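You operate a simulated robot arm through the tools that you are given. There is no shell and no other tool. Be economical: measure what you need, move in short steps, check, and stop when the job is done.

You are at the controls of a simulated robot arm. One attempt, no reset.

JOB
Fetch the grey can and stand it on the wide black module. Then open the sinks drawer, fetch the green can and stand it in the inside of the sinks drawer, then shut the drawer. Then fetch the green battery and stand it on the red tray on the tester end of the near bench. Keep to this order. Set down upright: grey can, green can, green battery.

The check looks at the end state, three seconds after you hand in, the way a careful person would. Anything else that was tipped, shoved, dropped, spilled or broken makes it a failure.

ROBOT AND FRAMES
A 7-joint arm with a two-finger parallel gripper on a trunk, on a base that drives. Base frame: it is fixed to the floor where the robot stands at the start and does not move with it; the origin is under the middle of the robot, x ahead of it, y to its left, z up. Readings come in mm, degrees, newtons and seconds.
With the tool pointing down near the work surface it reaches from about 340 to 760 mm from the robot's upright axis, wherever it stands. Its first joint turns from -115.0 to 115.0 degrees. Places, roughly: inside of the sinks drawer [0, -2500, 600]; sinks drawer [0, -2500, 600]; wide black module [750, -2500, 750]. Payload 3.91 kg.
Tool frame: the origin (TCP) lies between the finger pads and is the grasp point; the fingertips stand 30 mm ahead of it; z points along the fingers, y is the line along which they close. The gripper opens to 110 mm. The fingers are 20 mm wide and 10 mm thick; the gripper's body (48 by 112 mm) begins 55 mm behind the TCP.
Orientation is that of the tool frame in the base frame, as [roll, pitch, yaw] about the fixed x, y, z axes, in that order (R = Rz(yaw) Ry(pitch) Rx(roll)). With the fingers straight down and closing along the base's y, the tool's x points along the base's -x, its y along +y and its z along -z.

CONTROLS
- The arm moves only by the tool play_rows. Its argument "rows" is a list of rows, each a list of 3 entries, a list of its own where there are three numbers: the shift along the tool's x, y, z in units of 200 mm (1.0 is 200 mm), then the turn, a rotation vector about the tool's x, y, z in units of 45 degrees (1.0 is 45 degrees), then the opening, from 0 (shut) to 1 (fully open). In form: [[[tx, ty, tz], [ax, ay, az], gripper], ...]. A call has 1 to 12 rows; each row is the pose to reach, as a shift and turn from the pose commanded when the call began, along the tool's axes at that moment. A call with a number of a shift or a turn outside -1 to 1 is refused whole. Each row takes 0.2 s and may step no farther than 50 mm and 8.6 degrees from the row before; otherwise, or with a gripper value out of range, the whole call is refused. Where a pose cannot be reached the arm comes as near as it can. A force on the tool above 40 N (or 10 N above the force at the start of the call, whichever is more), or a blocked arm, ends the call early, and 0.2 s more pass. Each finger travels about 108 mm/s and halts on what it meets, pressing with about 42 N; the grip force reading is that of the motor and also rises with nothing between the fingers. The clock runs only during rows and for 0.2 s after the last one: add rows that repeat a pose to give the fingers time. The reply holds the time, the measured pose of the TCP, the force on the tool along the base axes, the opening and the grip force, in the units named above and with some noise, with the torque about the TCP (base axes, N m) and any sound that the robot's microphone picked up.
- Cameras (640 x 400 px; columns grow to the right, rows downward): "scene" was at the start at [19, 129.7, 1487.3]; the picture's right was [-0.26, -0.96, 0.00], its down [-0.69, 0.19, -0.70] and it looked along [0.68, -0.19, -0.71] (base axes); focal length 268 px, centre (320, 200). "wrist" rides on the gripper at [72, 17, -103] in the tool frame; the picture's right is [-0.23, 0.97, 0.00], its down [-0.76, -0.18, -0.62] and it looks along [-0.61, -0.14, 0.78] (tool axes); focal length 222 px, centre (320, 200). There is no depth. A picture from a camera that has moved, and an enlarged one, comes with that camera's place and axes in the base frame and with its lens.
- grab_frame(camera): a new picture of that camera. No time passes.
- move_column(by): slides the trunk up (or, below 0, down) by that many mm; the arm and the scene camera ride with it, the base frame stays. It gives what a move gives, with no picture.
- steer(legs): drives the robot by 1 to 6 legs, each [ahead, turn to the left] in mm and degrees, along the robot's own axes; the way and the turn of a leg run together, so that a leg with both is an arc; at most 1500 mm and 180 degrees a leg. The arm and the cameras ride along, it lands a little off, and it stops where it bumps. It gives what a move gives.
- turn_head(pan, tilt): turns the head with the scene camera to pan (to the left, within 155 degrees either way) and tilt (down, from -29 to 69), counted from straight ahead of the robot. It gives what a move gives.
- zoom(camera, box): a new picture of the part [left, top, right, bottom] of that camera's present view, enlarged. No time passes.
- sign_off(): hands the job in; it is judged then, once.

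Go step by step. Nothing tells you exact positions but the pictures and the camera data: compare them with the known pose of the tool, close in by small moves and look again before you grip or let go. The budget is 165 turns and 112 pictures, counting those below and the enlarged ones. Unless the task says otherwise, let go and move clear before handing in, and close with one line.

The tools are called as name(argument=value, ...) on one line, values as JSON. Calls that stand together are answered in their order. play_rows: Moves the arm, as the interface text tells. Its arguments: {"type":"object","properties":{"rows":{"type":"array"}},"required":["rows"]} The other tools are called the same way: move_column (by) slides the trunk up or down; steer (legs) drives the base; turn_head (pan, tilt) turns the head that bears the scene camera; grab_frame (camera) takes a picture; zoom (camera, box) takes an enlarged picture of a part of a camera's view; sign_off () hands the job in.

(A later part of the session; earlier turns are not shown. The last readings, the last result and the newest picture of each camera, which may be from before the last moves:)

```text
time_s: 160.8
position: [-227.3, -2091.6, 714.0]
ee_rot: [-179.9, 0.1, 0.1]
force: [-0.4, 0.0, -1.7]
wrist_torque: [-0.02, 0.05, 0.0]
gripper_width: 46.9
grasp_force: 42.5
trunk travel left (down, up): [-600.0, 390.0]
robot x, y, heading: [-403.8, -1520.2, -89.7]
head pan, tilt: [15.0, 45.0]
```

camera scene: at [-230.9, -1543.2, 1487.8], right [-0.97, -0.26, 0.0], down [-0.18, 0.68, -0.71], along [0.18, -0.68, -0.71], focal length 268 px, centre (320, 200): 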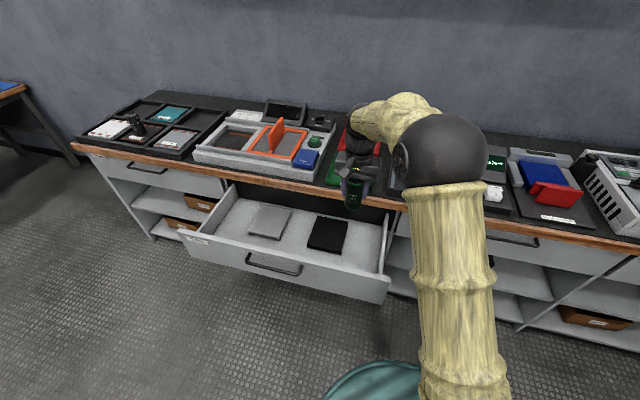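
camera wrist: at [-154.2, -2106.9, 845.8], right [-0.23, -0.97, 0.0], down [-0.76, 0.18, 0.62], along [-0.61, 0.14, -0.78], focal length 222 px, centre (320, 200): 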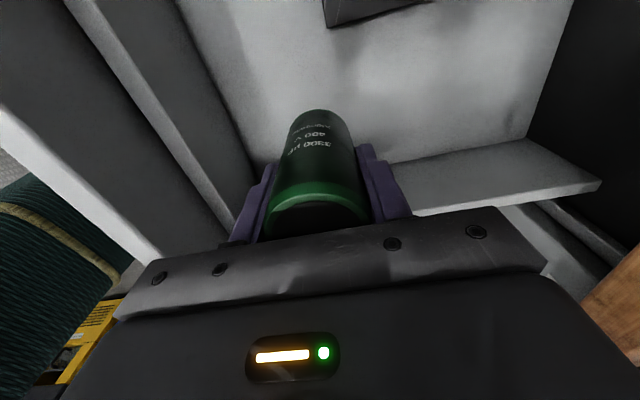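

play_rows(rows=[[[0, 0, 0.01], [0, 0, 0], 0.3], [[0, 0, 0.02], [0, 0, 0], 0.3], [[0, 0, 0.02], [0, 0, 0], 0.3]])

play_rows(rows=[[[0, 0, 0.01], [0, 0, 0], 0.3], [[0, 0, 0.02], [0, 0, 0], 0.3], [[0, 0, 0.02], [0, 0, 0], 0.3]])

grab_frame(camera="wrist")

```text
time_s: 161.6
position: [-226.7, -2091.4, 709.7]
ee_rot: [-179.8, 0.0, 0.0]
force: [0.6, 0.4, -2.3]
wrist_torque: [0.0, -0.01, 0.02]
gripper_width: 46.6
grasp_force: 42.0
trunk travel left (down, up): [-600.0, 390.0]
robot x, y, heading: [-406.9, -1519.0, -89.6]
head pan, tilt: [15.0, 45.0]
```

```text
time_s: 162.4
position: [-227.6, -2090.6, 703.8]
ee_rot: [-179.9, -0.1, 0.1]
force: [-0.1, -0.2, -3.2]
wrist_torque: [-0.01, 0.03, 0.03]
gripper_width: 46.8
grasp_force: 42.0
trunk travel left (down, up): [-600.0, 390.0]
robot x, y, heading: [-403.7, -1522.8, -89.8]
head pan, tilt: [15.0, 45.0]
```

```text
44 pictures are left
camera wrist: at [-154.5, -2106.5, 808.9], right [-0.23, -0.97, 0.0], down [-0.76, 0.18, 0.62], along [-0.61, 0.14, -0.78], focal length 222 px, centre (320, 200)
```

wrist: 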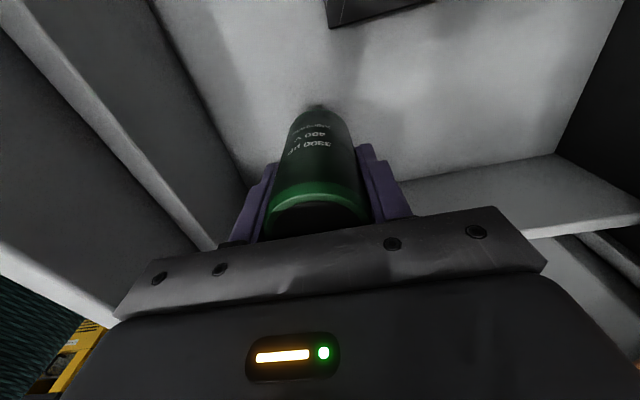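

Shadow is converging on the can's foot; nearly there.

play_rows(rows=[[[0, 0, 0.01], [0, 0, 0], 0.3], [[0, 0, 0.02], [0, 0, 0], 0.3], [[0, 0, 0.02], [0, 0, 0], 0.3]])

play_rows(rows=[[[0, 0, 0.01], [0, 0, 0], 0.3], [[0, 0, 0.015], [0, 0, 0], 0.3], [[0, 0, 0.015], [0, 0, 0], 0.3]])

```text
time_s: 163.2
position: [-228.4, -2091.5, 700.3]
ee_rot: [-179.9, 0.0, 0.1]
force: [-0.1, 0.5, -3.4]
wrist_torque: [0.02, 0.01, 0.01]
gripper_width: 47.0
grasp_force: 42.9
trunk travel left (down, up): [-600.0, 390.0]
robot x, y, heading: [-404.2, -1523.4, -89.9]
head pan, tilt: [15.0, 45.0]
```

```text
time_s: 164.0
position: [-227.4, -2091.5, 698.4]
ee_rot: [-179.9, 0.0, 0.2]
force: [1.0, 0.0, -2.1]
wrist_torque: [-0.01, 0.0, 0.01]
gripper_width: 47.0
grasp_force: 42.3
trunk travel left (down, up): [-600.0, 390.0]
robot x, y, heading: [-407.4, -1523.1, -89.8]
head pan, tilt: [15.0, 45.0]
```

play_rows(rows=[[[0, 0, 0.01], [0, 0, 0], 0.3], [[0, 0, 0.02], [0, 0, 0], 0.3], [[0, 0, 0.02], [0, 0, 0], 0.3]])

play_rows(rows=[[[0, 0, 0.01], [0, 0, 0], 0.3], [[0, 0, 0.015], [0, 0, 0], 0.3], [[0, 0, 0.015], [0, 0, 0], 0.3]])

```text
time_s: 164.8
position: [-229.0, -2091.0, 694.3]
ee_rot: [-179.9, -0.1, 0.0]
force: [0.5, 0.2, -2.0]
wrist_torque: [0.02, 0.02, 0.02]
gripper_width: 46.8
grasp_force: 42.0
trunk travel left (down, up): [-600.0, 390.0]
robot x, y, heading: [-407.5, -1524.7, -89.8]
head pan, tilt: [15.0, 45.0]
```

```text
time_s: 165.6
position: [-228.4, -2091.2, 690.5]
ee_rot: [-179.8, 0.1, 0.1]
force: [-0.7, 0.5, -2.9]
wrist_torque: [-0.01, 0.03, 0.0]
gripper_width: 46.9
grasp_force: 41.9
trunk travel left (down, up): [-600.0, 390.0]
robot x, y, heading: [-406.6, -1520.2, -89.6]
head pan, tilt: [15.0, 45.0]
```

play_rows(rows=[[[0, 0, 0.012], [0, 0, 0], 0.3], [[0, 0, 0.025], [0, 0, 0], 0.3], [[0, 0, 0.025], [0, 0, 0], 0.3]])

grab_frame(camera="wrist")

grab_frame(camera="scene")

```text
time_s: 166.4
position: [-227.2, -2091.0, 686.0]
ee_rot: [-179.9, 0.0, 0.1]
force: [-0.3, 0.2, -2.4]
wrist_torque: [-0.01, 0.0, 0.0]
gripper_width: 46.9
grasp_force: 42.2
trunk travel left (down, up): [-600.0, 390.0]
robot x, y, heading: [-405.6, -1524.0, -89.6]
head pan, tilt: [15.0, 45.0]
```

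```text
43 pictures are left
camera wrist: at [-154.4, -2106.8, 790.1], right [-0.23, -0.97, 0.0], down [-0.76, 0.18, 0.62], along [-0.61, 0.14, -0.78], focal length 222 px, centre (320, 200)
```

wrist: 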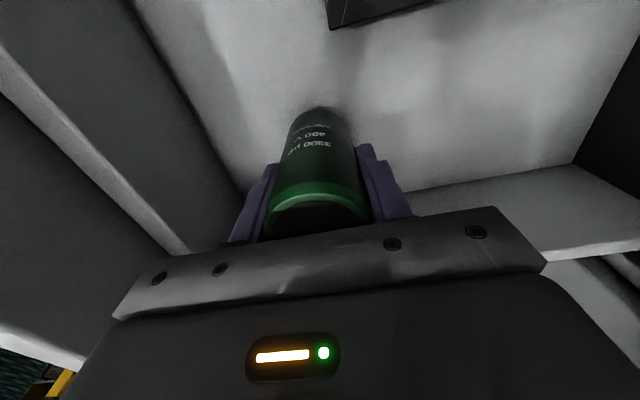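

```text
42 pictures are left
camera scene: at [-230.9, -1542.7, 1487.8], right [-0.97, -0.26, 0.0], down [-0.18, 0.68, -0.71], along [0.18, -0.68, -0.71], focal length 268 px, centre (320, 200)
```

scene: 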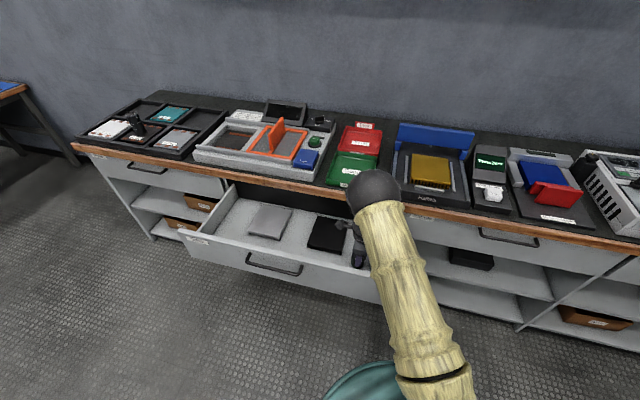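

play_rows(rows=[[[0, 0, 0.01], [0, 0, 0], 0.3], [[0, 0, 0.02], [0, 0, 0], 0.3], [[0, 0, 0.02], [0, 0, 0], 0.3]])

play_rows(rows=[[[0, 0, 0.01], [0, 0, 0], 0.3], [[0, 0, 0.02], [0, 0, 0], 0.3], [[0, 0, 0.02], [0, 0, 0], 0.3]])

```text
time_s: 167.2
position: [-228.0, -2092.7, 681.2]
ee_rot: [-179.9, -0.1, 0.1]
force: [0.1, 0.4, -2.9]
wrist_torque: [0.01, 0.04, 0.0]
gripper_width: 46.8
grasp_force: 41.6
trunk travel left (down, up): [-600.0, 390.0]
robot x, y, heading: [-408.2, -1522.7, -89.5]
head pan, tilt: [15.0, 45.0]
```

```text
time_s: 168.0
position: [-227.4, -2092.0, 678.8]
ee_rot: [-179.9, 0.0, 0.2]
force: [0.0, -0.2, -2.7]
wrist_torque: [-0.01, 0.0, 0.02]
gripper_width: 47.1
grasp_force: 42.0
trunk travel left (down, up): [-600.0, 390.0]
robot x, y, heading: [-405.4, -1524.0, -89.8]
head pan, tilt: [15.0, 45.0]
```

play_rows(rows=[[[0, 0, 0.01], [0, 0, 0], 0.3], [[0, 0, 0.02], [0, 0, 0], 0.3], [[0, 0, 0.02], [0, 0, 0], 0.3]])

play_rows(rows=[[[0, 0, 0.01], [0, 0, 0], 0.3], [[0, 0, 0.02], [0, 0, 0], 0.3], [[0, 0, 0.02], [0, 0, 0], 0.3]])

play_rows(rows=[[[0, 0, 0.01], [0, 0, 0], 0.3], [[0, 0, 0.02], [0, 0, 0], 0.3], [[0, 0, 0.02], [0, 0, 0], 0.3]])

```text
time_s: 168.8
position: [-229.7, -2090.6, 677.1]
ee_rot: [179.7, -0.1, 0.1]
force: [-0.5, 0.0, 25.0]
wrist_torque: [0.51, 0.22, -0.01]
gripper_width: 47.0
grasp_force: 42.1
trunk travel left (down, up): [-600.0, 390.0]
robot x, y, heading: [-402.1, -1522.1, -89.9]
head pan, tilt: [15.0, 45.0]
```

```text
time_s: 169.6
position: [-227.6, -2090.0, 672.9]
ee_rot: [179.9, -0.1, 0.0]
force: [-1.3, -2.3, 30.5]
wrist_torque: [0.32, 0.06, -0.01]
gripper_width: 46.9
grasp_force: 42.2
trunk travel left (down, up): [-600.0, 390.0]
robot x, y, heading: [-404.9, -1519.9, -89.6]
head pan, tilt: [15.0, 45.0]
```

```text
time_s: 170.4
position: [-226.6, -2090.6, 669.5]
ee_rot: [179.9, 0.0, 0.1]
force: [-0.3, 2.7, 36.5]
wrist_torque: [0.58, 0.07, 0.03]
gripper_width: 47.0
grasp_force: 42.0
trunk travel left (down, up): [-600.0, 390.0]
robot x, y, heading: [-405.6, -1521.2, -89.9]
head pan, tilt: [15.0, 45.0]
```

Contact; the can is seated on the drawer floor. Releasing and rising.

play_rows(rows=[[[0, 0, -0.005], [0, 0, 0], 0.3], [[0, 0, -0.005], [0, 0, 0], 0.45], [[0, 0, -0.005], [0, 0, 0], 0.65], [[0, 0, -0.005], [0, 0, 0], 0.65], [[0, 0, -0.2], [0, 0, 0], 0.65], [[0, 0, -0.4], [0, 0, 0], 0.65], [[0, 0, -0.6], [0, 0, 0], 0.65], [[0, 0, -0.8], [0, 0, 0], 0.65], [[0, 0, -1.0], [0, 0, 0], 0.65]])

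play_rows(rows=[[[0, 0, -0.2], [0, 0, 0], 0.65], [[0, 0, -0.4], [0, 0, 0], 0.65], [[0, 0, -0.6], [0, 0, 0], 0.65], [[0, 0, -0.8], [0, 0, 0], 0.65]])

grab_frame(camera="wrist")

grab_frame(camera="scene")

```text
time_s: 172.4
position: [-229.3, -2091.3, 867.4]
ee_rot: [-179.9, 0.0, 0.1]
force: [0.9, -0.3, 0.0]
wrist_torque: [-0.02, 0.0, 0.0]
gripper_width: 71.4
grasp_force: 0.1
trunk travel left (down, up): [-600.0, 390.0]
robot x, y, heading: [-406.6, -1521.1, -89.5]
head pan, tilt: [15.0, 45.0]
```

```text
time_s: 173.4
position: [-230.7, -2091.4, 1026.2]
ee_rot: [-179.9, 0.0, 0.0]
force: [0.4, 0.3, 0.2]
wrist_torque: [0.03, 0.04, 0.02]
gripper_width: 71.4
grasp_force: 0.1
trunk travel left (down, up): [-600.0, 390.0]
robot x, y, heading: [-408.5, -1523.9, -89.7]
head pan, tilt: [15.0, 45.0]
```

```text
41 pictures are left
camera wrist: at [-157.1, -2108.0, 1130.7], right [-0.23, -0.97, 0.0], down [-0.76, 0.18, 0.62], along [-0.61, 0.14, -0.78], focal length 222 px, centre (320, 200)
```

wrist: 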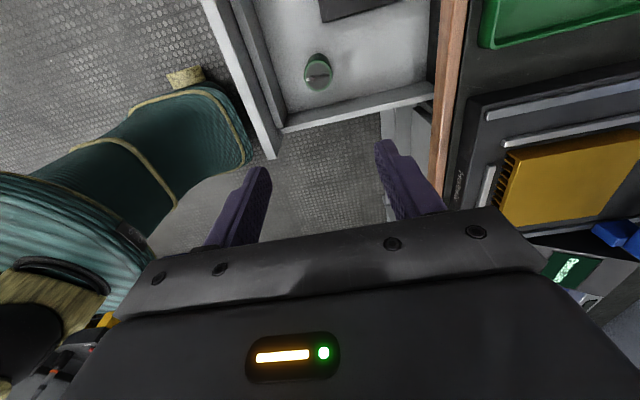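

```text
40 pictures are left
camera scene: at [-231.3, -1542.1, 1487.9], right [-0.97, -0.26, 0.0], down [-0.18, 0.68, -0.71], along [0.18, -0.68, -0.71], focal length 268 px, centre (320, 200)
```

scene: 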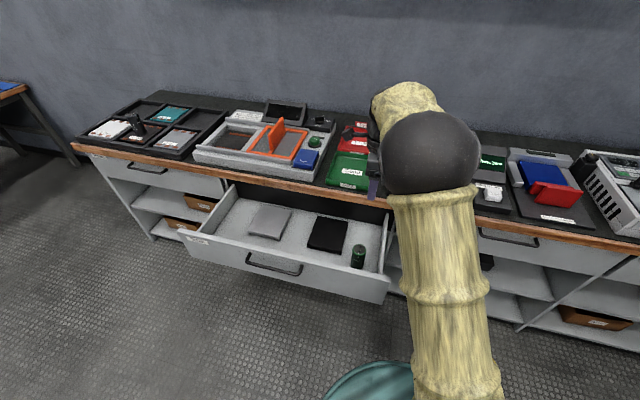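

The green can stands in the drawer. To shut it, I'll back off, tilt the tool horizontal, and push the front panel with closed fingers.

steer(legs=[[-140, 0]])

play_rows(rows=[[[0.05, 0, 0], [-0.166, 0, 0], 0.3], [[0.1, 0, 0], [-0.333, 0, 0], 0.1], [[0.15, 0, 0], [-0.5, 0, 0], 0.0], [[0.2, 0, 0], [-0.666, 0, 0], 0.0], [[0.25, 0, 0], [-0.833, 0, 0], 0.0], [[0.3, 0, 0], [-1.0, 0, 0], 0.0]])

play_rows(rows=[[[0.05, 0, 0], [-0.166, 0, 0], 0.0], [[0.1, 0, 0], [-0.333, 0, 0], 0.0], [[0.15, 0, 0], [-0.5, 0, 0], 0.0], [[0.2, 0, 0], [-0.666, 0, 0], 0.0], [[0.25, 0, 0], [-0.833, 0, 0], 0.0], [[0.3, 0, 0], [-1.0, 0, 0], 0.0]])

grab_frame(camera="scene")

```text
time_s: 174.7
position: [-231.7, -1956.7, 1027.0]
ee_rot: [180.0, 0.0, 0.1]
force: [0.4, -0.3, -0.1]
wrist_torque: [-0.01, 0.0, -0.01]
gripper_width: 71.5
grasp_force: 0.1
trunk travel left (down, up): [-600.0, 390.0]
robot x, y, heading: [-404.5, -1388.1, -89.8]
head pan, tilt: [15.0, 45.0]
```

```text
time_s: 176.1
position: [-169.5, -1955.6, 1026.2]
ee_rot: [134.9, 0.0, 0.1]
force: [0.3, 0.3, -0.4]
wrist_torque: [-0.04, 0.01, -0.01]
gripper_width: 0.0
grasp_force: 37.5
trunk travel left (down, up): [-600.0, 390.0]
robot x, y, heading: [-407.6, -1386.7, -89.8]
head pan, tilt: [15.0, 45.0]
```

```text
time_s: 177.5
position: [-109.6, -1956.7, 1024.8]
ee_rot: [89.8, 0.0, 0.0]
force: [-0.1, -0.3, 0.5]
wrist_torque: [-0.02, 0.02, 0.0]
gripper_width: 0.0
grasp_force: 37.8
trunk travel left (down, up): [-600.0, 390.0]
robot x, y, heading: [-404.6, -1385.6, -89.9]
head pan, tilt: [15.0, 45.0]
```

```text
39 pictures are left
camera scene: at [-231.1, -1407.1, 1487.9], right [-0.97, -0.26, 0.0], down [-0.19, 0.68, -0.71], along [0.18, -0.68, -0.71], focal length 268 px, centre (320, 200)
```

scene: 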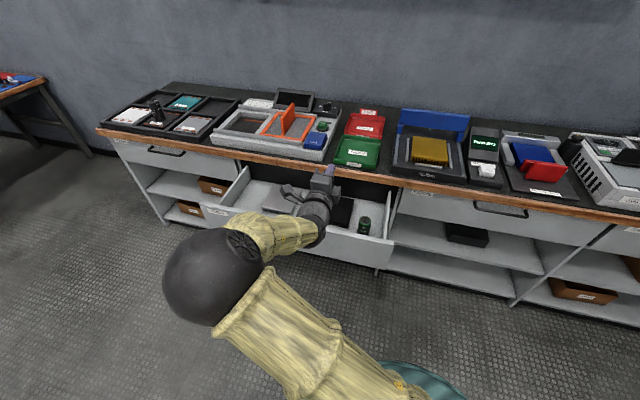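

play_rows(rows=[[[0, 0, -0.2], [0, 0, 0], 0.0], [[0, 0, -0.43], [0, 0, 0], 0.0], [[0, -0.2, -0.43], [0, 0, 0], 0.0], [[0, -0.4, -0.43], [0, 0, 0], 0.0], [[0, -0.6, -0.43], [0, 0, 0], 0.0], [[0, -0.8, -0.43], [0, 0, 0], 0.0], [[0, -1.0, -0.43], [0, 0, 0], 0.0]])

play_rows(rows=[[[0, -0.2, 0], [0, 0, 0], 0.0], [[0, -0.4, 0], [0, 0, 0], 0.0], [[0, -0.55, 0], [0, 0, 0], 0.0], [[0, -0.55, 0], [0, 0, 0], 0.0]])

grab_frame(camera="scene")

grab_frame(camera="wrist")

```text
time_s: 179.1
position: [-107.3, -1870.2, 822.0]
ee_rot: [90.0, 0.0, 0.0]
force: [0.5, -0.7, -0.2]
wrist_torque: [-0.01, -0.03, -0.02]
gripper_width: 0.0
grasp_force: 37.8
trunk travel left (down, up): [-600.0, 390.0]
robot x, y, heading: [-405.9, -1384.1, -90.0]
head pan, tilt: [15.0, 45.0]
```

```text
time_s: 180.1
position: [-108.8, -1873.1, 714.6]
ee_rot: [90.1, 0.0, 0.1]
force: [-0.6, -0.3, -0.2]
wrist_torque: [0.03, -0.02, 0.0]
gripper_width: 0.0
grasp_force: 37.6
trunk travel left (down, up): [-600.0, 390.0]
robot x, y, heading: [-404.8, -1388.2, -90.0]
head pan, tilt: [15.0, 45.0]
```

```text
38 pictures are left
camera scene: at [-231.3, -1407.1, 1487.9], right [-0.97, -0.26, 0.0], down [-0.18, 0.68, -0.71], along [0.18, -0.68, -0.71], focal length 268 px, centre (320, 200)
```

scene: 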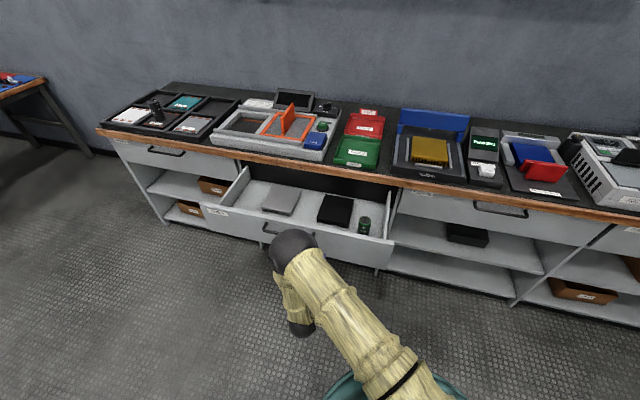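

```text
37 pictures are left
camera wrist: at [-36.4, -1767.8, 732.9], right [-0.23, 0.0, 0.97], down [-0.76, 0.62, -0.18], along [-0.61, -0.78, -0.14], focal length 222 px, centre (320, 200)
```

wrist: 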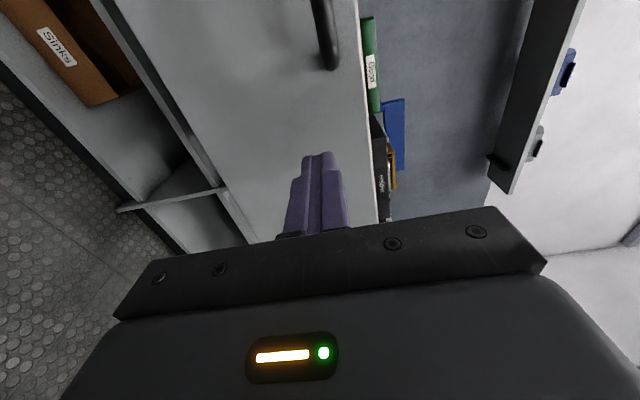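

Fingers face the panel below/right of the handle. Pushing gently.

play_rows(rows=[[[0, 0, 0.08], [0, 0, 0], 0.0], [[0, 0, 0.16], [0, 0, 0], 0.0], [[0, 0, 0.22], [0, 0, 0], 0.0], [[0, 0, 0.28], [0, 0, 0], 0.0], [[0, 0, 0.34], [0, 0, 0], 0.0], [[0, 0, 0.41], [0, 0, 0], 0.0], [[0, 0, 0.48], [0, 0, 0], 0.0], [[0, 0, 0.55], [0, 0, 0], 0.0], [[0, 0, 0.62], [0, 0, 0], 0.0], [[0, 0, 0.69], [0, 0, 0], 0.0], [[0, 0, 0.76], [0, 0, 0], 0.0], [[0, 0, 0.83], [0, 0, 0], 0.0]])

grab_frame(camera="scene")

```text
time_s: 182.7
position: [-112.3, -2037.4, 716.8]
ee_rot: [90.0, -0.1, 0.0]
force: [-0.3, 0.6, -1.0]
wrist_torque: [0.0, -0.02, 0.02]
gripper_width: 0.0
grasp_force: 37.7
trunk travel left (down, up): [-600.0, 390.0]
robot x, y, heading: [-408.2, -1388.2, -89.9]
head pan, tilt: [15.0, 45.0]
```

```text
36 pictures are left
camera scene: at [-231.6, -1407.3, 1487.9], right [-0.97, -0.26, 0.0], down [-0.18, 0.68, -0.71], along [0.18, -0.68, -0.71], focal length 268 px, centre (320, 200)
```

scene: 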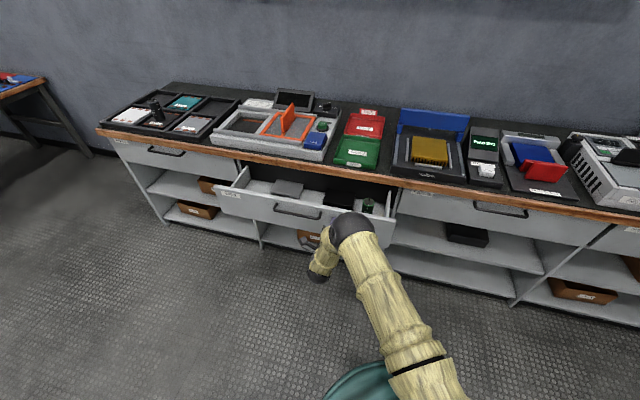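

Drawer is sliding in with the can upright. Continuing.

play_rows(rows=[[[0, 0, 0.06], [0, 0, 0], 0.0], [[0, 0, 0.13], [0, 0, 0], 0.0], [[0, 0, 0.2], [0, 0, 0], 0.0], [[0, 0, 0.27], [0, 0, 0], 0.0], [[0, 0, 0.34], [0, 0, 0], 0.0], [[0, 0, 0.41], [0, 0, 0], 0.0], [[0, 0, 0.48], [0, 0, 0], 0.0], [[0, 0, 0.55], [0, 0, 0], 0.0], [[0, 0, 0.62], [0, 0, 0], 0.0], [[0, 0, 0.69], [0, 0, 0], 0.0], [[0, 0, 0.76], [0, 0, 0], 0.0], [[0, 0, 0.8], [0, 0, 0], 0.0]])

grab_frame(camera="scene")

```text
time_s: 185.3
position: [-110.3, -2197.1, 716.9]
ee_rot: [90.0, -0.1, 0.1]
force: [-0.4, -0.4, -0.3]
wrist_torque: [-0.03, -0.01, -0.02]
gripper_width: 0.1
grasp_force: 37.6
trunk travel left (down, up): [-600.0, 390.0]
robot x, y, heading: [-403.8, -1385.6, -90.0]
head pan, tilt: [15.0, 45.0]
```

```text
35 pictures are left
camera scene: at [-231.3, -1407.2, 1487.9], right [-0.97, -0.26, 0.0], down [-0.18, 0.68, -0.71], along [0.18, -0.68, -0.71], focal length 268 px, centre (320, 200)
```

scene: 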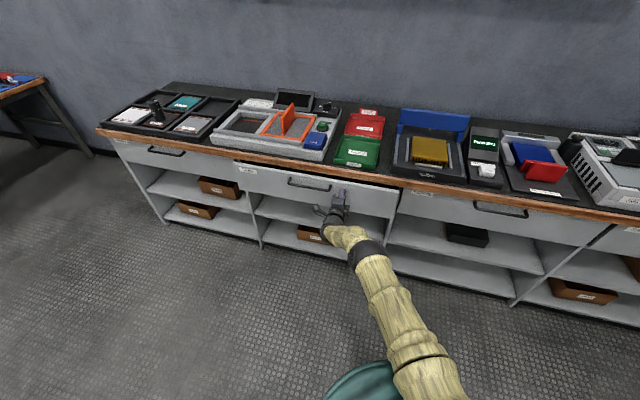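

play_rows(rows=[[[0, 0, 0.06], [0, 0, 0], 0.0], [[0, 0, 0.12], [0, 0, 0], 0.0], [[0, 0, 0.18], [0, 0, 0], 0.0], [[0, 0, 0.23], [0, 0, 0], 0.0], [[0, 0, 0.27], [0, 0, 0], 0.0], [[0, 0, 0.3], [0, 0, 0], 0.0], [[0, 0, 0.32], [0, 0, 0], 0.0]])

zoom(camera="scene", box=[200, 130, 440, 280])

```text
time_s: 186.9
position: [-119.2, -2227.2, 725.8]
ee_rot: [89.9, 0.1, 0.1]
force: [-0.1, -0.3, -0.2]
wrist_torque: [0.0, -0.01, 0.04]
gripper_width: 0.0
grasp_force: 37.9
out of reach, approached as far as the arm can: row 2, 3, 4, 5, 6, 7
trunk travel left (down, up): [-600.0, 390.0]
robot x, y, heading: [-407.7, -1388.8, -89.7]
head pan, tilt: [15.0, 45.0]
```

```text
2.67 times, centred on (320, 205) of scene
camera zoom: at [-231.4, -1407.1, 1487.9], right [-0.97, -0.26, 0.0], down [-0.18, 0.68, -0.71], along [0.18, -0.68, -0.71], focal length 715 px, centre (320, 187)
```

zoom: 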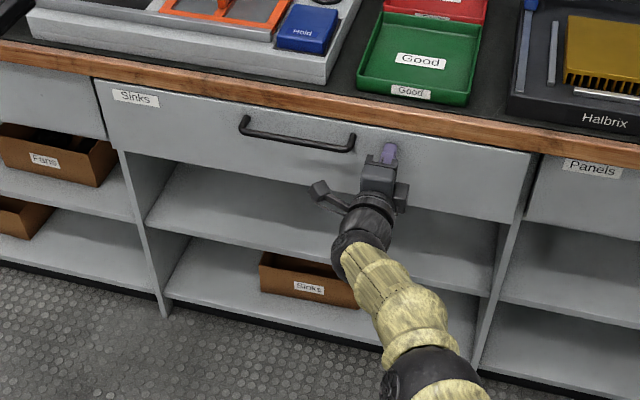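

Almost shut, arm at reach limit. Retracting slightly, driving 80 mm closer, then finishing the push.

play_rows(rows=[[[0, 0, -0.2], [0, 0, 0], 0.0], [[0, 0, -0.4], [0, 0, 0], 0.0], [[0, -0.02, -0.5], [0, 0, 0], 0.0]])

steer(legs=[[90, 0]])

play_rows(rows=[[[0, 0, 0.05], [0, 0, 0], 0.0], [[0, 0, 0.1], [0, 0, 0], 0.0], [[0, 0, 0.13], [0, 0, 0], 0.0], [[0, 0, 0.16], [0, 0, 0], 0.0], [[0, 0, 0.19], [0, 0, 0], 0.0], [[0, 0, 0.22], [0, 0, 0], 0.0], [[0, 0, 0.25], [0, 0, 0], 0.0], [[0, 0, 0.28], [0, 0, 0], 0.0], [[0, 0, 0.31], [0, 0, 0], 0.0], [[0, 0, 0.34], [0, 0, 0], 0.0], [[0, 0, 0.37], [0, 0, 0], 0.0], [[0, 0, 0.4], [0, 0, 0], 0.0]])

```text
time_s: 187.9
position: [-125.1, -2222.6, 744.0]
ee_rot: [86.4, -1.7, -3.5]
force: [-0.4, 0.1, 0.2]
wrist_torque: [0.0, 0.03, -0.03]
gripper_width: 0.0
grasp_force: 37.7
out of reach, approached as far as the arm can: row 1, 2, 3
trunk travel left (down, up): [-600.0, 390.0]
robot x, y, heading: [-407.2, -1386.8, -89.7]
head pan, tilt: [15.0, 45.0]
stopped in row 3: the arm was blocked; the commanded pose is now the measured one
```

```text
time_s: 188.8
position: [-124.9, -2247.4, 747.2]
ee_rot: [85.8, -1.6, -4.0]
force: [-8.2, 45.4, 3.6]
wrist_torque: [0.18, 0.04, 0.03]
gripper_width: 0.0
grasp_force: 37.7
trunk travel left (down, up): [-600.0, 390.0]
robot x, y, heading: [-404.6, -1418.0, -90.1]
head pan, tilt: [15.0, 45.0]
stopped in leg 1: the force on the tool passed its limit (the readings are from after the stop); the commanded pose is now the measured one
```

```text
time_s: 189.1
position: [-124.4, -2246.8, 747.4]
ee_rot: [86.1, -1.6, -3.9]
force: [-6.8, 38.5, 7.4]
wrist_torque: [0.04, 0.0, 0.06]
gripper_width: 0.0
grasp_force: 37.6
out of reach, approached as far as the arm can: row 1
trunk travel left (down, up): [-600.0, 390.0]
robot x, y, heading: [-407.6, -1415.9, -89.9]
head pan, tilt: [15.0, 45.0]
stopped in row 1: the force on the tool passed its limit (the readings are from after the stop); the commanded pose is now the measured one
```

The base push met 45 N—likely fully shut. Backing away and checking.

steer(legs=[[-120, 0]])

zoom(camera="scene", box=[140, 120, 500, 320])

```text
time_s: 190.4
position: [-124.7, -2127.4, 742.7]
ee_rot: [86.3, -1.7, -3.8]
force: [0.2, -0.6, 0.3]
wrist_torque: [-0.01, -0.01, 0.01]
gripper_width: 0.0
grasp_force: 37.7
trunk travel left (down, up): [-600.0, 390.0]
robot x, y, heading: [-409.3, -1292.2, -90.0]
head pan, tilt: [15.0, 45.0]
```

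```text
1.78 times, centred on (320, 220) of scene
camera zoom: at [-231.6, -1314.0, 1487.9], right [-0.97, -0.26, 0.0], down [-0.18, 0.68, -0.71], along [0.18, -0.68, -0.71], focal length 476 px, centre (320, 164)
```

zoom: 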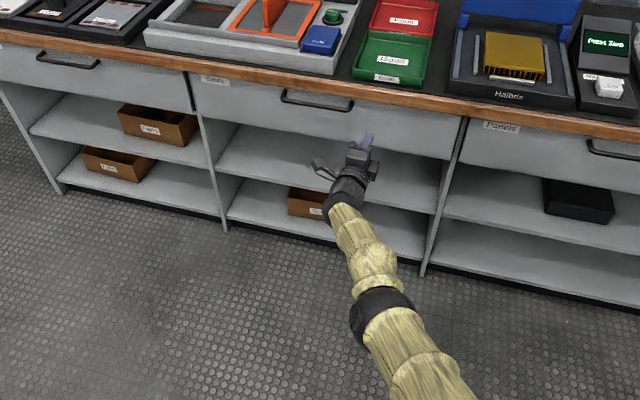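

The drawer front is flush with its neighbours. Now retracting the arm and turning the tool down.

play_rows(rows=[[[0, 0.05, -0.1], [0, 0, 0], 0.2], [[0, 0.15, -0.25], [0, 0, 0], 0.4], [[0, 0.3, -0.4], [0, 0, 0], 0.5], [[0, 0.45, -0.55], [0, 0, 0], 0.5], [[0, 0.6, -0.7], [0, 0, 0], 0.5], [[0, 0.75, -0.8], [0, 0, 0], 0.5], [[0, 0.9, -0.9], [0, 0, 0], 0.5]])

play_rows(rows=[[[0, 0.15, 0], [0, 0, 0], 0.5], [[0, 0.3, 0], [0, 0, 0], 0.5], [[0, 0.45, 0], [0, 0, 0], 0.5], [[0, 0.6, 0], [0, 0, 0], 0.5]])

```text
time_s: 192.0
position: [11.2, -2086.3, 862.9]
ee_rot: [86.4, -1.5, -3.7]
force: [-0.5, 0.2, 0.1]
wrist_torque: [-0.01, -0.02, -0.01]
gripper_width: 54.9
grasp_force: 0.0
out of reach, approached as far as the arm can: row 1, 2, 3, 4, 5, 6, 7
trunk travel left (down, up): [-600.0, 390.0]
robot x, y, heading: [-404.1, -1292.5, -90.0]
head pan, tilt: [15.0, 45.0]
```

```text
time_s: 193.0
position: [24.2, -2098.8, 976.5]
ee_rot: [86.4, -1.4, -3.7]
force: [0.6, -0.1, 0.0]
wrist_torque: [0.0, 0.04, -0.01]
gripper_width: 55.0
grasp_force: 0.0
out of reach, approached as far as the arm can: row 1, 2, 3, 4
trunk travel left (down, up): [-600.0, 390.0]
robot x, y, heading: [-406.9, -1295.5, -89.8]
head pan, tilt: [15.0, 45.0]
```

grab_frame(camera="scene")

play_rows(rows=[[[0, 0, -0.1], [0.1, 0, 0], 0.5], [[0, 0, -0.2], [0.25, 0, 0], 0.5], [[0, 0, -0.3], [0.4, 0, 0], 0.5], [[0, 0, -0.4], [0.55, 0, 0], 0.5], [[0, 0, -0.4], [0.7, 0, 0], 0.5], [[0, 0, -0.4], [0.85, 0, 0], 0.5]])

grab_frame(camera="scene")

```text
32 pictures are left
camera scene: at [-231.6, -1314.1, 1487.8], right [-0.97, -0.26, 0.0], down [-0.18, 0.68, -0.71], along [0.18, -0.68, -0.71], focal length 268 px, centre (320, 200)
```

scene: 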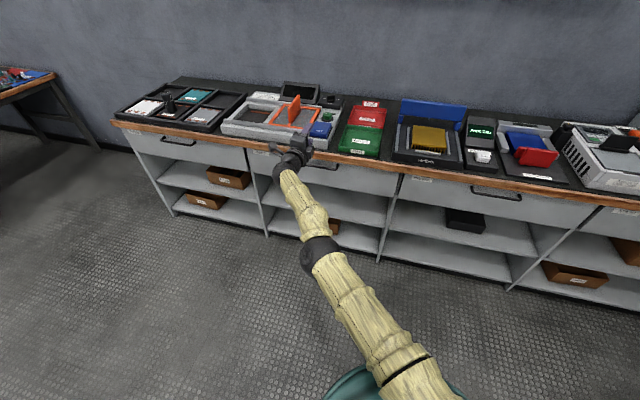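

```text
time_s: 194.4
position: [53.1, -2040.5, 971.9]
ee_rot: [124.7, -1.5, -3.7]
force: [-0.3, 0.8, 0.1]
wrist_torque: [-0.02, -0.03, -0.02]
gripper_width: 54.8
grasp_force: 0.0
out of reach, approached as far as the arm can: row 1, 2, 3, 4, 5, 6
trunk travel left (down, up): [-600.0, 390.0]
robot x, y, heading: [-407.6, -1292.7, -89.8]
head pan, tilt: [15.0, 45.0]
```

```text
31 pictures are left
camera scene: at [-231.8, -1314.2, 1487.9], right [-0.97, -0.26, 0.0], down [-0.18, 0.68, -0.71], along [0.18, -0.68, -0.71], focal length 268 px, centre (320, 200)
```

scene: 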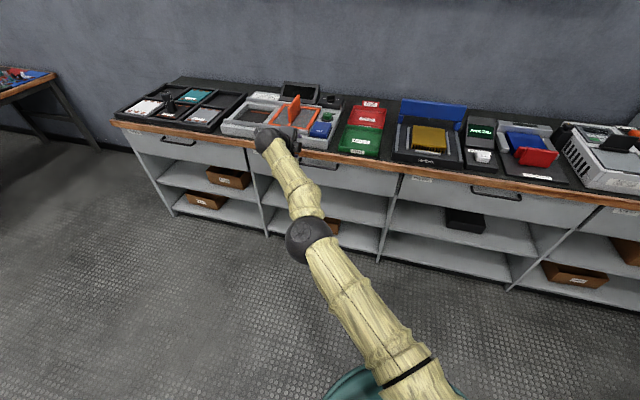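

Continuing to rotate downward while pulling toward the robot's front.

play_rows(rows=[[[-0.1, -0.05, -0.08], [0.15, 0, 0], 0.5], [[-0.2, -0.1, -0.15], [0.3, 0, 0], 0.5], [[-0.35, -0.15, -0.22], [0.45, 0, 0], 0.5], [[-0.5, -0.2, -0.3], [0.6, 0, 0], 0.5], [[-0.65, -0.2, -0.3], [0.75, 0, 0], 0.5], [[-0.8, -0.2, -0.3], [0.9, 0, 0], 0.5], [[-0.95, -0.2, -0.3], [1.0, 0, 0], 0.5]])

grab_frame(camera="scene")

```text
time_s: 196.0
position: [-109.4, -2004.2, 980.9]
ee_rot: [169.9, -1.6, -3.8]
force: [0.0, -0.2, 0.2]
wrist_torque: [0.03, -0.01, -0.01]
gripper_width: 55.2
grasp_force: 0.1
out of reach, approached as far as the arm can: row 1, 2, 3, 4, 5, 6, 7
trunk travel left (down, up): [-600.0, 390.0]
robot x, y, heading: [-405.3, -1293.0, -89.9]
head pan, tilt: [15.0, 45.0]
```

```text
30 pictures are left
camera scene: at [-231.9, -1314.5, 1487.9], right [-0.97, -0.26, 0.0], down [-0.18, 0.68, -0.71], along [0.18, -0.68, -0.71], focal length 268 px, centre (320, 200)
```

scene: 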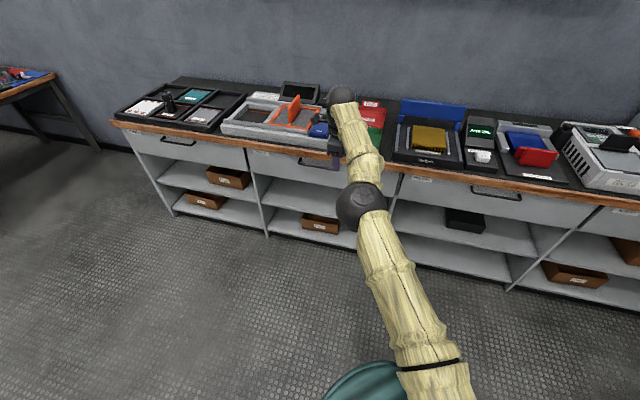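

play_rows(rows=[[[-0.1, -0.18, -0.02], [0.08, 0, 0], 0.5], [[-0.2, -0.36, -0.04], [0.16, 0, 0], 0.5], [[-0.3, -0.54, -0.07], [0.22, 0, 0], 0.5], [[-0.4, -0.72, -0.1], [0.22, 0, 0], 0.5], [[-0.5, -0.9, -0.12], [0.22, 0, 0], 0.5], [[-0.5, -1.0, -0.12], [0.22, 0, 0], 0.5]])

```text
time_s: 197.4
position: [-116.1, -1962.2, 1017.4]
ee_rot: [179.6, -1.6, -3.6]
force: [0.4, 0.1, -0.5]
wrist_torque: [0.02, 0.04, 0.04]
gripper_width: 55.2
grasp_force: 0.1
out of reach, approached as far as the arm can: row 1, 2, 3, 4, 5, 6
trunk travel left (down, up): [-600.0, 390.0]
robot x, y, heading: [-406.2, -1299.4, -89.7]
head pan, tilt: [15.0, 45.0]
```

The command seems to have run ahead to inside the reach limit; stepping the commanded pose outwards again.

play_rows(rows=[[[0.05, 0.2, 0], [0, 0, 0], 0.5], [[0.1, 0.4, 0], [0, 0, 0], 0.5], [[0.15, 0.6, 0], [0, 0, 0], 0.5], [[0.2, 0.75, 0], [0, 0, 0], 0.5], [[0.2, 0.9, 0], [0, 0, 0], 0.5], [[0.2, 0.9, 0], [0, 0, 0], 0.5]])

grab_frame(camera="scene")

```text
time_s: 198.8
position: [-180.3, -1999.5, 982.2]
ee_rot: [179.4, -1.5, -3.5]
force: [-0.7, 0.2, -0.1]
wrist_torque: [-0.02, 0.05, 0.03]
gripper_width: 55.1
grasp_force: 0.1
out of reach, approached as far as the arm can: row 1, 2, 3, 4, 5, 6
trunk travel left (down, up): [-600.0, 390.0]
robot x, y, heading: [-405.1, -1294.8, -89.8]
head pan, tilt: [15.0, 45.0]
```

```text
29 pictures are left
camera scene: at [-230.6, -1312.8, 1487.8], right [-0.96, -0.26, 0.0], down [-0.19, 0.68, -0.71], along [0.18, -0.68, -0.71], focal length 268 px, centre (320, 200)
```

scene: 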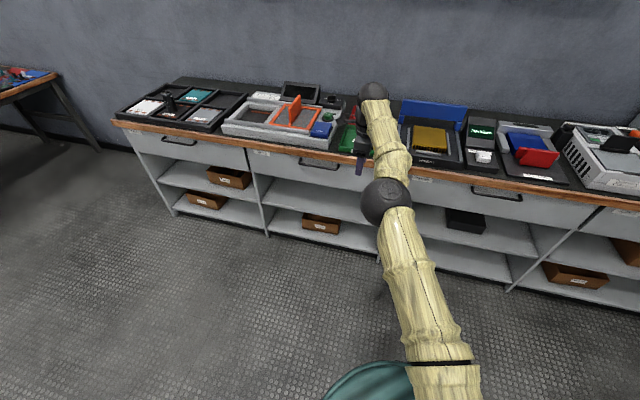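

I'll undo the 90° wrist yaw to return to the natural posture.

play_rows(rows=[[[0, 0, 0], [0, 0, -0.166], 0.5], [[0, 0, 0], [0, 0, -0.333], 0.5], [[0, 0, 0], [0, 0, -0.5], 0.5], [[0, 0, 0], [0, 0, -0.666], 0.5], [[0, 0, 0], [0, 0, -0.833], 0.5], [[0, 0, 0], [0, 0, -1.0], 0.5]])

play_rows(rows=[[[0, 0, 0], [0, 0, -0.166], 0.5], [[0, 0, 0], [0, 0, -0.333], 0.5], [[0, 0, 0], [0, 0, -0.5], 0.5], [[0, 0, 0], [0, 0, -0.666], 0.5], [[0, 0, 0], [0, 0, -0.833], 0.5], [[0, 0, 0], [0, 0, -1.0], 0.5], [[0, 0, 0], [0, 0, -1.0], 0.5]])

```text
time_s: 200.2
position: [-177.6, -1996.2, 989.3]
ee_rot: [178.5, -0.8, 41.4]
force: [0.4, -0.2, -0.8]
wrist_torque: [0.0, -0.01, -0.01]
gripper_width: 55.0
grasp_force: 0.0
trunk travel left (down, up): [-600.0, 390.0]
robot x, y, heading: [-404.4, -1296.3, -90.0]
head pan, tilt: [15.0, 45.0]
```

```text
time_s: 201.8
position: [-175.4, -1993.9, 990.9]
ee_rot: [178.6, 0.5, 86.7]
force: [-0.2, 0.4, -0.3]
wrist_torque: [0.0, 0.0, -0.03]
gripper_width: 54.9
grasp_force: 0.1
trunk travel left (down, up): [-600.0, 390.0]
robot x, y, heading: [-407.1, -1291.8, -89.9]
head pan, tilt: [15.0, 45.0]
```

Free again. Pulling the arm in toward the robot and levelling the tool.

play_rows(rows=[[[0.15, -0.15, 0], [0.03, 0, -0.07], 0.5], [[0.3, -0.3, -0.05], [0.03, 0, -0.07], 0.5], [[0.45, -0.45, -0.1], [0.03, 0, -0.07], 0.6], [[0.6, -0.6, -0.15], [0.03, 0, -0.07], 0.6], [[0.75, -0.75, -0.2], [0.03, 0, -0.07], 0.6]])

turn_head(pan=20, tilt=40)

grab_frame(camera="scene")

```text
time_s: 203.0
position: [-319.8, -1833.5, 1028.4]
ee_rot: [179.9, 0.5, 89.4]
force: [-0.5, -0.2, -0.1]
wrist_torque: [0.01, -0.03, -0.03]
gripper_width: 66.0
grasp_force: 0.1
out of reach, approached as far as the arm can: row 1
trunk travel left (down, up): [-600.0, 390.0]
robot x, y, heading: [-404.4, -1292.7, -90.0]
head pan, tilt: [15.0, 45.0]
```

```text
time_s: 203.6
position: [-319.8, -1834.9, 1028.8]
ee_rot: [179.7, 0.5, 89.5]
force: [-0.6, -0.9, 0.8]
wrist_torque: [-0.03, -0.01, 0.0]
gripper_width: 66.0
grasp_force: 0.0
trunk travel left (down, up): [-600.0, 390.0]
robot x, y, heading: [-407.8, -1296.5, -90.1]
head pan, tilt: [20.0, 40.0]
```

```text
28 pictures are left
camera scene: at [-223.8, -1315.7, 1495.1], right [-0.94, -0.34, 0.0], down [-0.22, 0.6, -0.77], along [0.26, -0.72, -0.64], focal length 268 px, centre (320, 200)
```

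scene: 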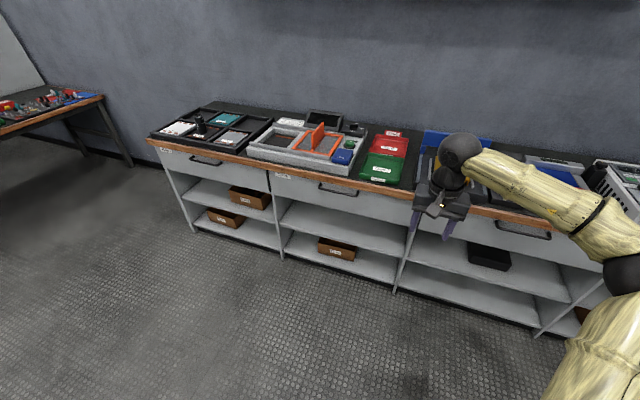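

Everything on the cabinet looks undisturbed and the drawer is shut. The green battery is on the near bench at about (830, -450) and the red tray at (760, -716); driving to the bench's end.

zoom(camera="scene", box=[140, 90, 460, 290])

steer(legs=[[110, 0], [0, 90], [1165, 0], [0, 90]])

turn_head(pan=-5, tilt=40)

grab_frame(camera="scene")

```text
2.00 times, centred on (300, 190) of scene
camera zoom: at [-223.8, -1315.7, 1495.1], right [-0.94, -0.34, 0.0], down [-0.22, 0.6, -0.77], along [0.26, -0.72, -0.64], focal length 536 px, centre (360, 220)
```

zoom: 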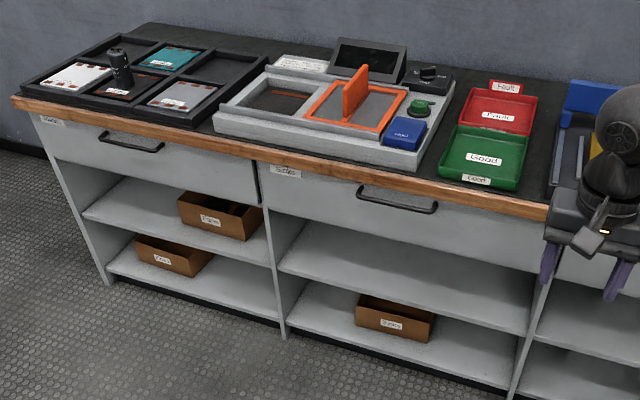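

```text
time_s: 217.9
position: [678.3, -882.3, 1028.3]
ee_rot: [179.8, 0.6, -91.6]
force: [0.2, -0.6, 0.5]
wrist_torque: [0.01, -0.01, 0.0]
gripper_width: 66.1
grasp_force: 0.0
trunk travel left (down, up): [-600.0, 390.0]
robot x, y, heading: [756.3, -1424.6, 89.6]
head pan, tilt: [20.0, 40.0]
```

```text
time_s: 218.8
position: [678.8, -882.0, 1027.9]
ee_rot: [179.8, 0.5, -91.5]
force: [0.8, -0.8, 1.0]
wrist_torque: [0.0, 0.02, -0.01]
gripper_width: 66.1
grasp_force: 0.1
trunk travel left (down, up): [-600.0, 390.0]
robot x, y, heading: [756.0, -1427.4, 89.2]
head pan, tilt: [-5.0, 40.0]
```

```text
26 pictures are left
camera scene: at [611.8, -1399.0, 1495.1], right [0.99, -0.1, 0.0], down [-0.06, -0.64, -0.77], along [0.08, 0.76, -0.64], focal length 268 px, centre (320, 200)
```

scene: 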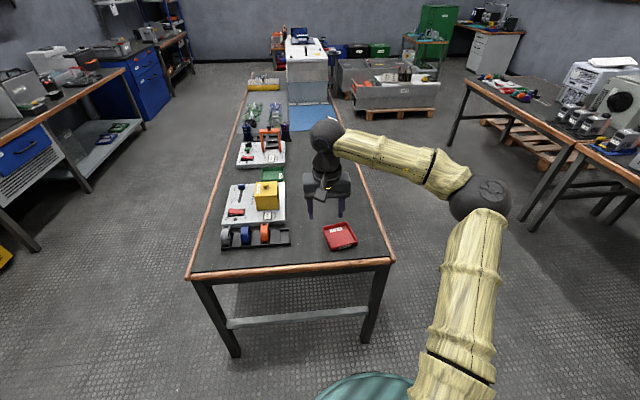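

Near bench end is in front, red tray labelled and battery hidden behind the gripper. Driving 250 mm closer.

steer(legs=[[250, 0.5]])

play_rows(rows=[[[0, 0.1, 0], [0, 0, 0], 0.6], [[0, 0.25, 0], [0, 0, 0], 0.6], [[0, 0.4, 0], [0, 0, 0], 0.6]])

turn_head(pan=-5, tilt=48)

grab_frame(camera="scene")

grab_frame(camera="wrist")

```text
time_s: 220.6
position: [676.3, -634.3, 1028.2]
ee_rot: [179.8, 0.5, -91.0]
force: [0.1, -0.2, -0.1]
wrist_torque: [-0.02, 0.02, -0.01]
gripper_width: 66.0
grasp_force: 0.0
trunk travel left (down, up): [-600.0, 390.0]
robot x, y, heading: [760.4, -1175.9, 89.5]
head pan, tilt: [-5.0, 40.0]
```

```text
time_s: 221.4
position: [594.9, -635.6, 1028.6]
ee_rot: [179.9, 0.5, -91.0]
force: [0.4, -0.6, -0.8]
wrist_torque: [-0.01, -0.02, 0.01]
gripper_width: 65.8
grasp_force: 0.2
trunk travel left (down, up): [-600.0, 390.0]
robot x, y, heading: [758.0, -1177.5, 89.8]
head pan, tilt: [-5.0, 40.0]
```

```text
time_s: 222.1
position: [595.4, -634.1, 1028.6]
ee_rot: [179.8, 0.5, -91.0]
force: [0.1, 0.2, -0.6]
wrist_torque: [0.01, -0.02, 0.0]
gripper_width: 66.3
grasp_force: 0.0
trunk travel left (down, up): [-600.0, 390.0]
robot x, y, heading: [757.4, -1175.2, 89.8]
head pan, tilt: [-5.0, 48.0]
```

```text
25 pictures are left
camera scene: at [613.5, -1157.3, 1483.7], right [1.0, -0.09, 0.0], down [-0.07, -0.74, -0.67], along [0.06, 0.67, -0.74], focal length 268 px, centre (320, 200)
```

scene: 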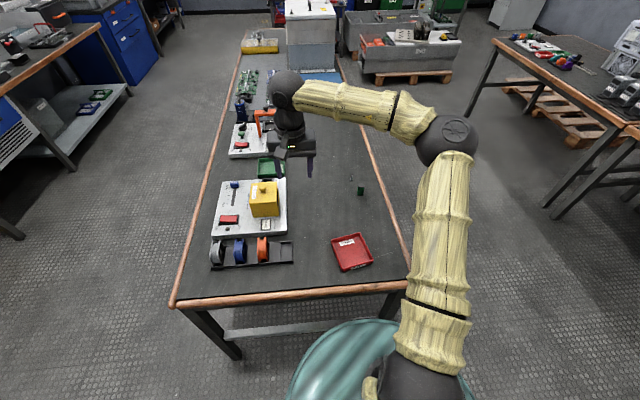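

```text
24 pictures are left
camera wrist: at [577.8, -705.5, 1131.7], right [-0.97, 0.24, 0.01], down [0.19, 0.75, 0.63], along [0.15, 0.61, -0.78], focal length 222 px, centre (320, 200)
```

wrist: 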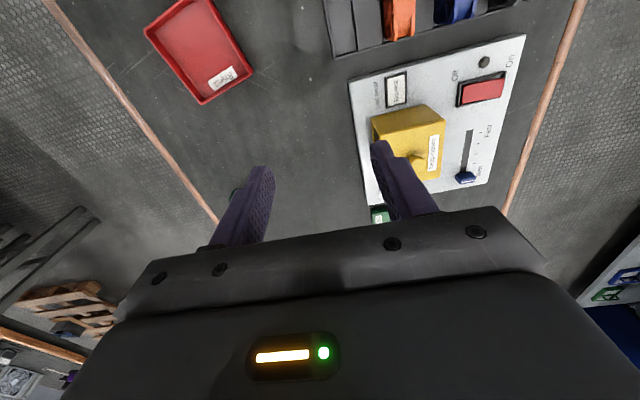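

zoom(camera="scene", box=[310, 160, 410, 280])

```text
3.33 times, centred on (360, 220) of scene
camera zoom: at [613.5, -1157.3, 1483.7], right [1.0, -0.09, 0.0], down [-0.07, -0.74, -0.67], along [0.06, 0.67, -0.74], focal length 894 px, centre (187, 133)
```

zoom: 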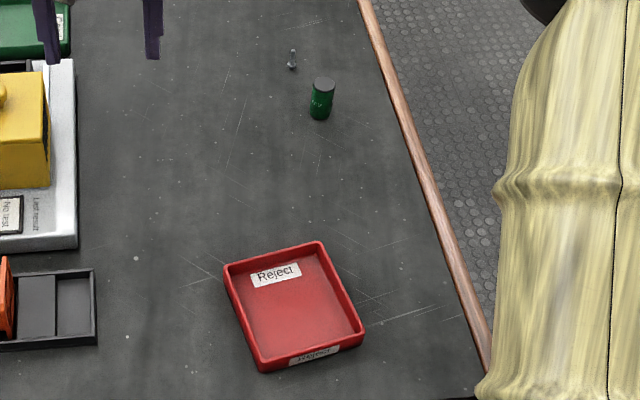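

Green battery stands at (836, -446), about 28 mm wide and 46 mm tall; the red Reject tray's floor centre is near (762, -706). Moving the gripper above the battery.

play_rows(rows=[[[-0.1, -0.2, 0], [0, 0, 0.02], 0.6], [[-0.2, -0.4, 0], [0, 0, 0.02], 0.6], [[-0.3, -0.6, 0], [0, 0, 0.02], 0.6], [[-0.45, -0.78, 0.05], [0, 0, 0.02], 0.6], [[-0.6, -0.95, 0.1], [0, 0, 0.02], 0.6]])

play_rows(rows=[[[-0.1, -0.08, 0.12], [0, 0, 0], 0.6], [[-0.2, -0.16, 0.24], [0, 0, 0], 0.6], [[-0.32, -0.25, 0.36], [0, 0, 0], 0.6], [[-0.32, -0.25, 0.55], [0, 0, 0], 0.6], [[-0.32, -0.25, 0.75], [0, 0, 0], 0.6]])

grab_frame(camera="wrist")

zoom(camera="scene", box=[310, 140, 410, 260])

```text
time_s: 223.3
position: [786.8, -519.2, 1007.9]
ee_rot: [179.8, 0.4, -91.8]
force: [-0.8, 0.3, 0.5]
wrist_torque: [0.02, -0.02, 0.03]
gripper_width: 65.7
grasp_force: 0.0
trunk travel left (down, up): [-600.0, 390.0]
robot x, y, heading: [758.5, -1175.0, 89.9]
head pan, tilt: [-5.0, 48.0]
```

```text
time_s: 224.5
position: [839.5, -453.8, 854.9]
ee_rot: [179.8, 0.5, -91.8]
force: [0.1, -0.5, -0.4]
wrist_torque: [0.05, 0.02, 0.0]
gripper_width: 65.8
grasp_force: 0.1
trunk travel left (down, up): [-600.0, 390.0]
robot x, y, heading: [759.3, -1168.5, 89.6]
head pan, tilt: [-5.0, 48.0]
```

```text
22 pictures are left
camera wrist: at [821.0, -525.2, 958.2], right [-0.97, 0.26, 0.01], down [0.21, 0.75, 0.63], along [0.16, 0.61, -0.78], focal length 222 px, centre (320, 200)
```

wrist: 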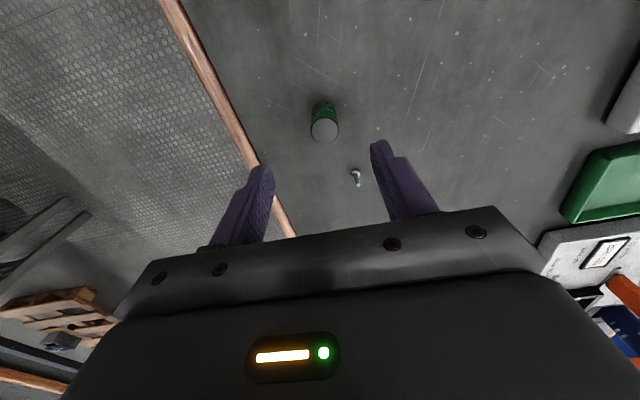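

```text
3.33 times, centred on (360, 200) of scene
camera zoom: at [613.7, -1157.0, 1483.7], right [1.0, -0.09, 0.0], down [-0.07, -0.74, -0.67], along [0.06, 0.67, -0.74], focal length 894 px, centre (187, 200)
```

zoom: 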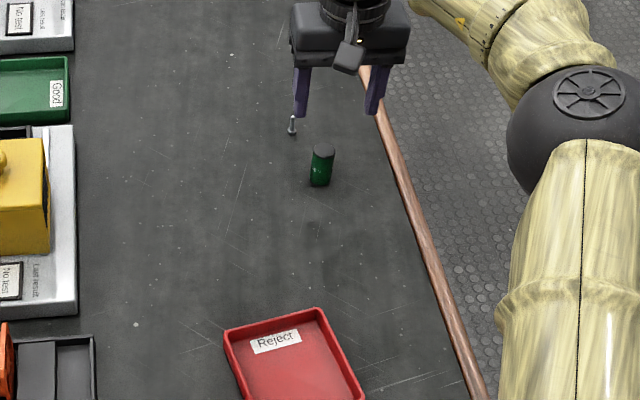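

Battery confirmed at (836, -450). Descending to z≈755 and gripping.

play_rows(rows=[[[-0.01, 0.018, 0.15], [0, 0, 0], 0.6], [[-0.015, 0.018, 0.3], [0, 0, 0], 0.6], [[-0.015, 0.018, 0.42], [0, 0, 0], 0.6], [[-0.015, 0.018, 0.495], [0, 0, 0], 0.6], [[-0.015, 0.018, 0.495], [0, 0, 0], 0.6]])

zoom(camera="wrist", box=[200, 60, 440, 240])

```text
time_s: 225.7
position: [837.1, -448.1, 759.0]
ee_rot: [179.8, 0.6, -91.9]
force: [-0.3, -0.7, 0.6]
wrist_torque: [0.02, 0.01, -0.04]
gripper_width: 66.3
grasp_force: 0.0
trunk travel left (down, up): [-600.0, 390.0]
robot x, y, heading: [760.1, -1176.5, 89.5]
head pan, tilt: [-5.0, 48.0]
```

```text
2.22 times, centred on (320, 150) of wrist
camera zoom: at [818.0, -518.7, 862.4], right [-0.97, 0.26, 0.01], down [0.2, 0.75, 0.63], along [0.16, 0.61, -0.78], focal length 494 px, centre (320, 311)
```

zoom: 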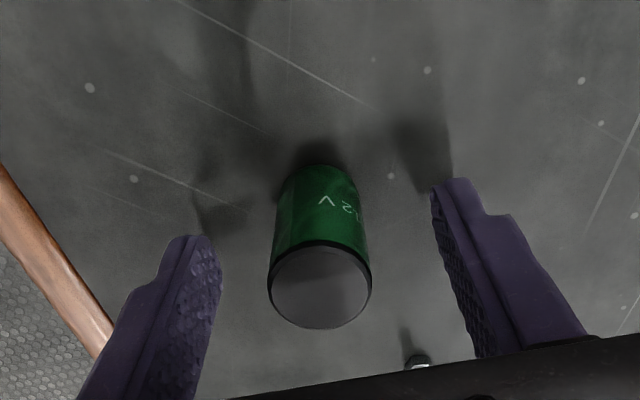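

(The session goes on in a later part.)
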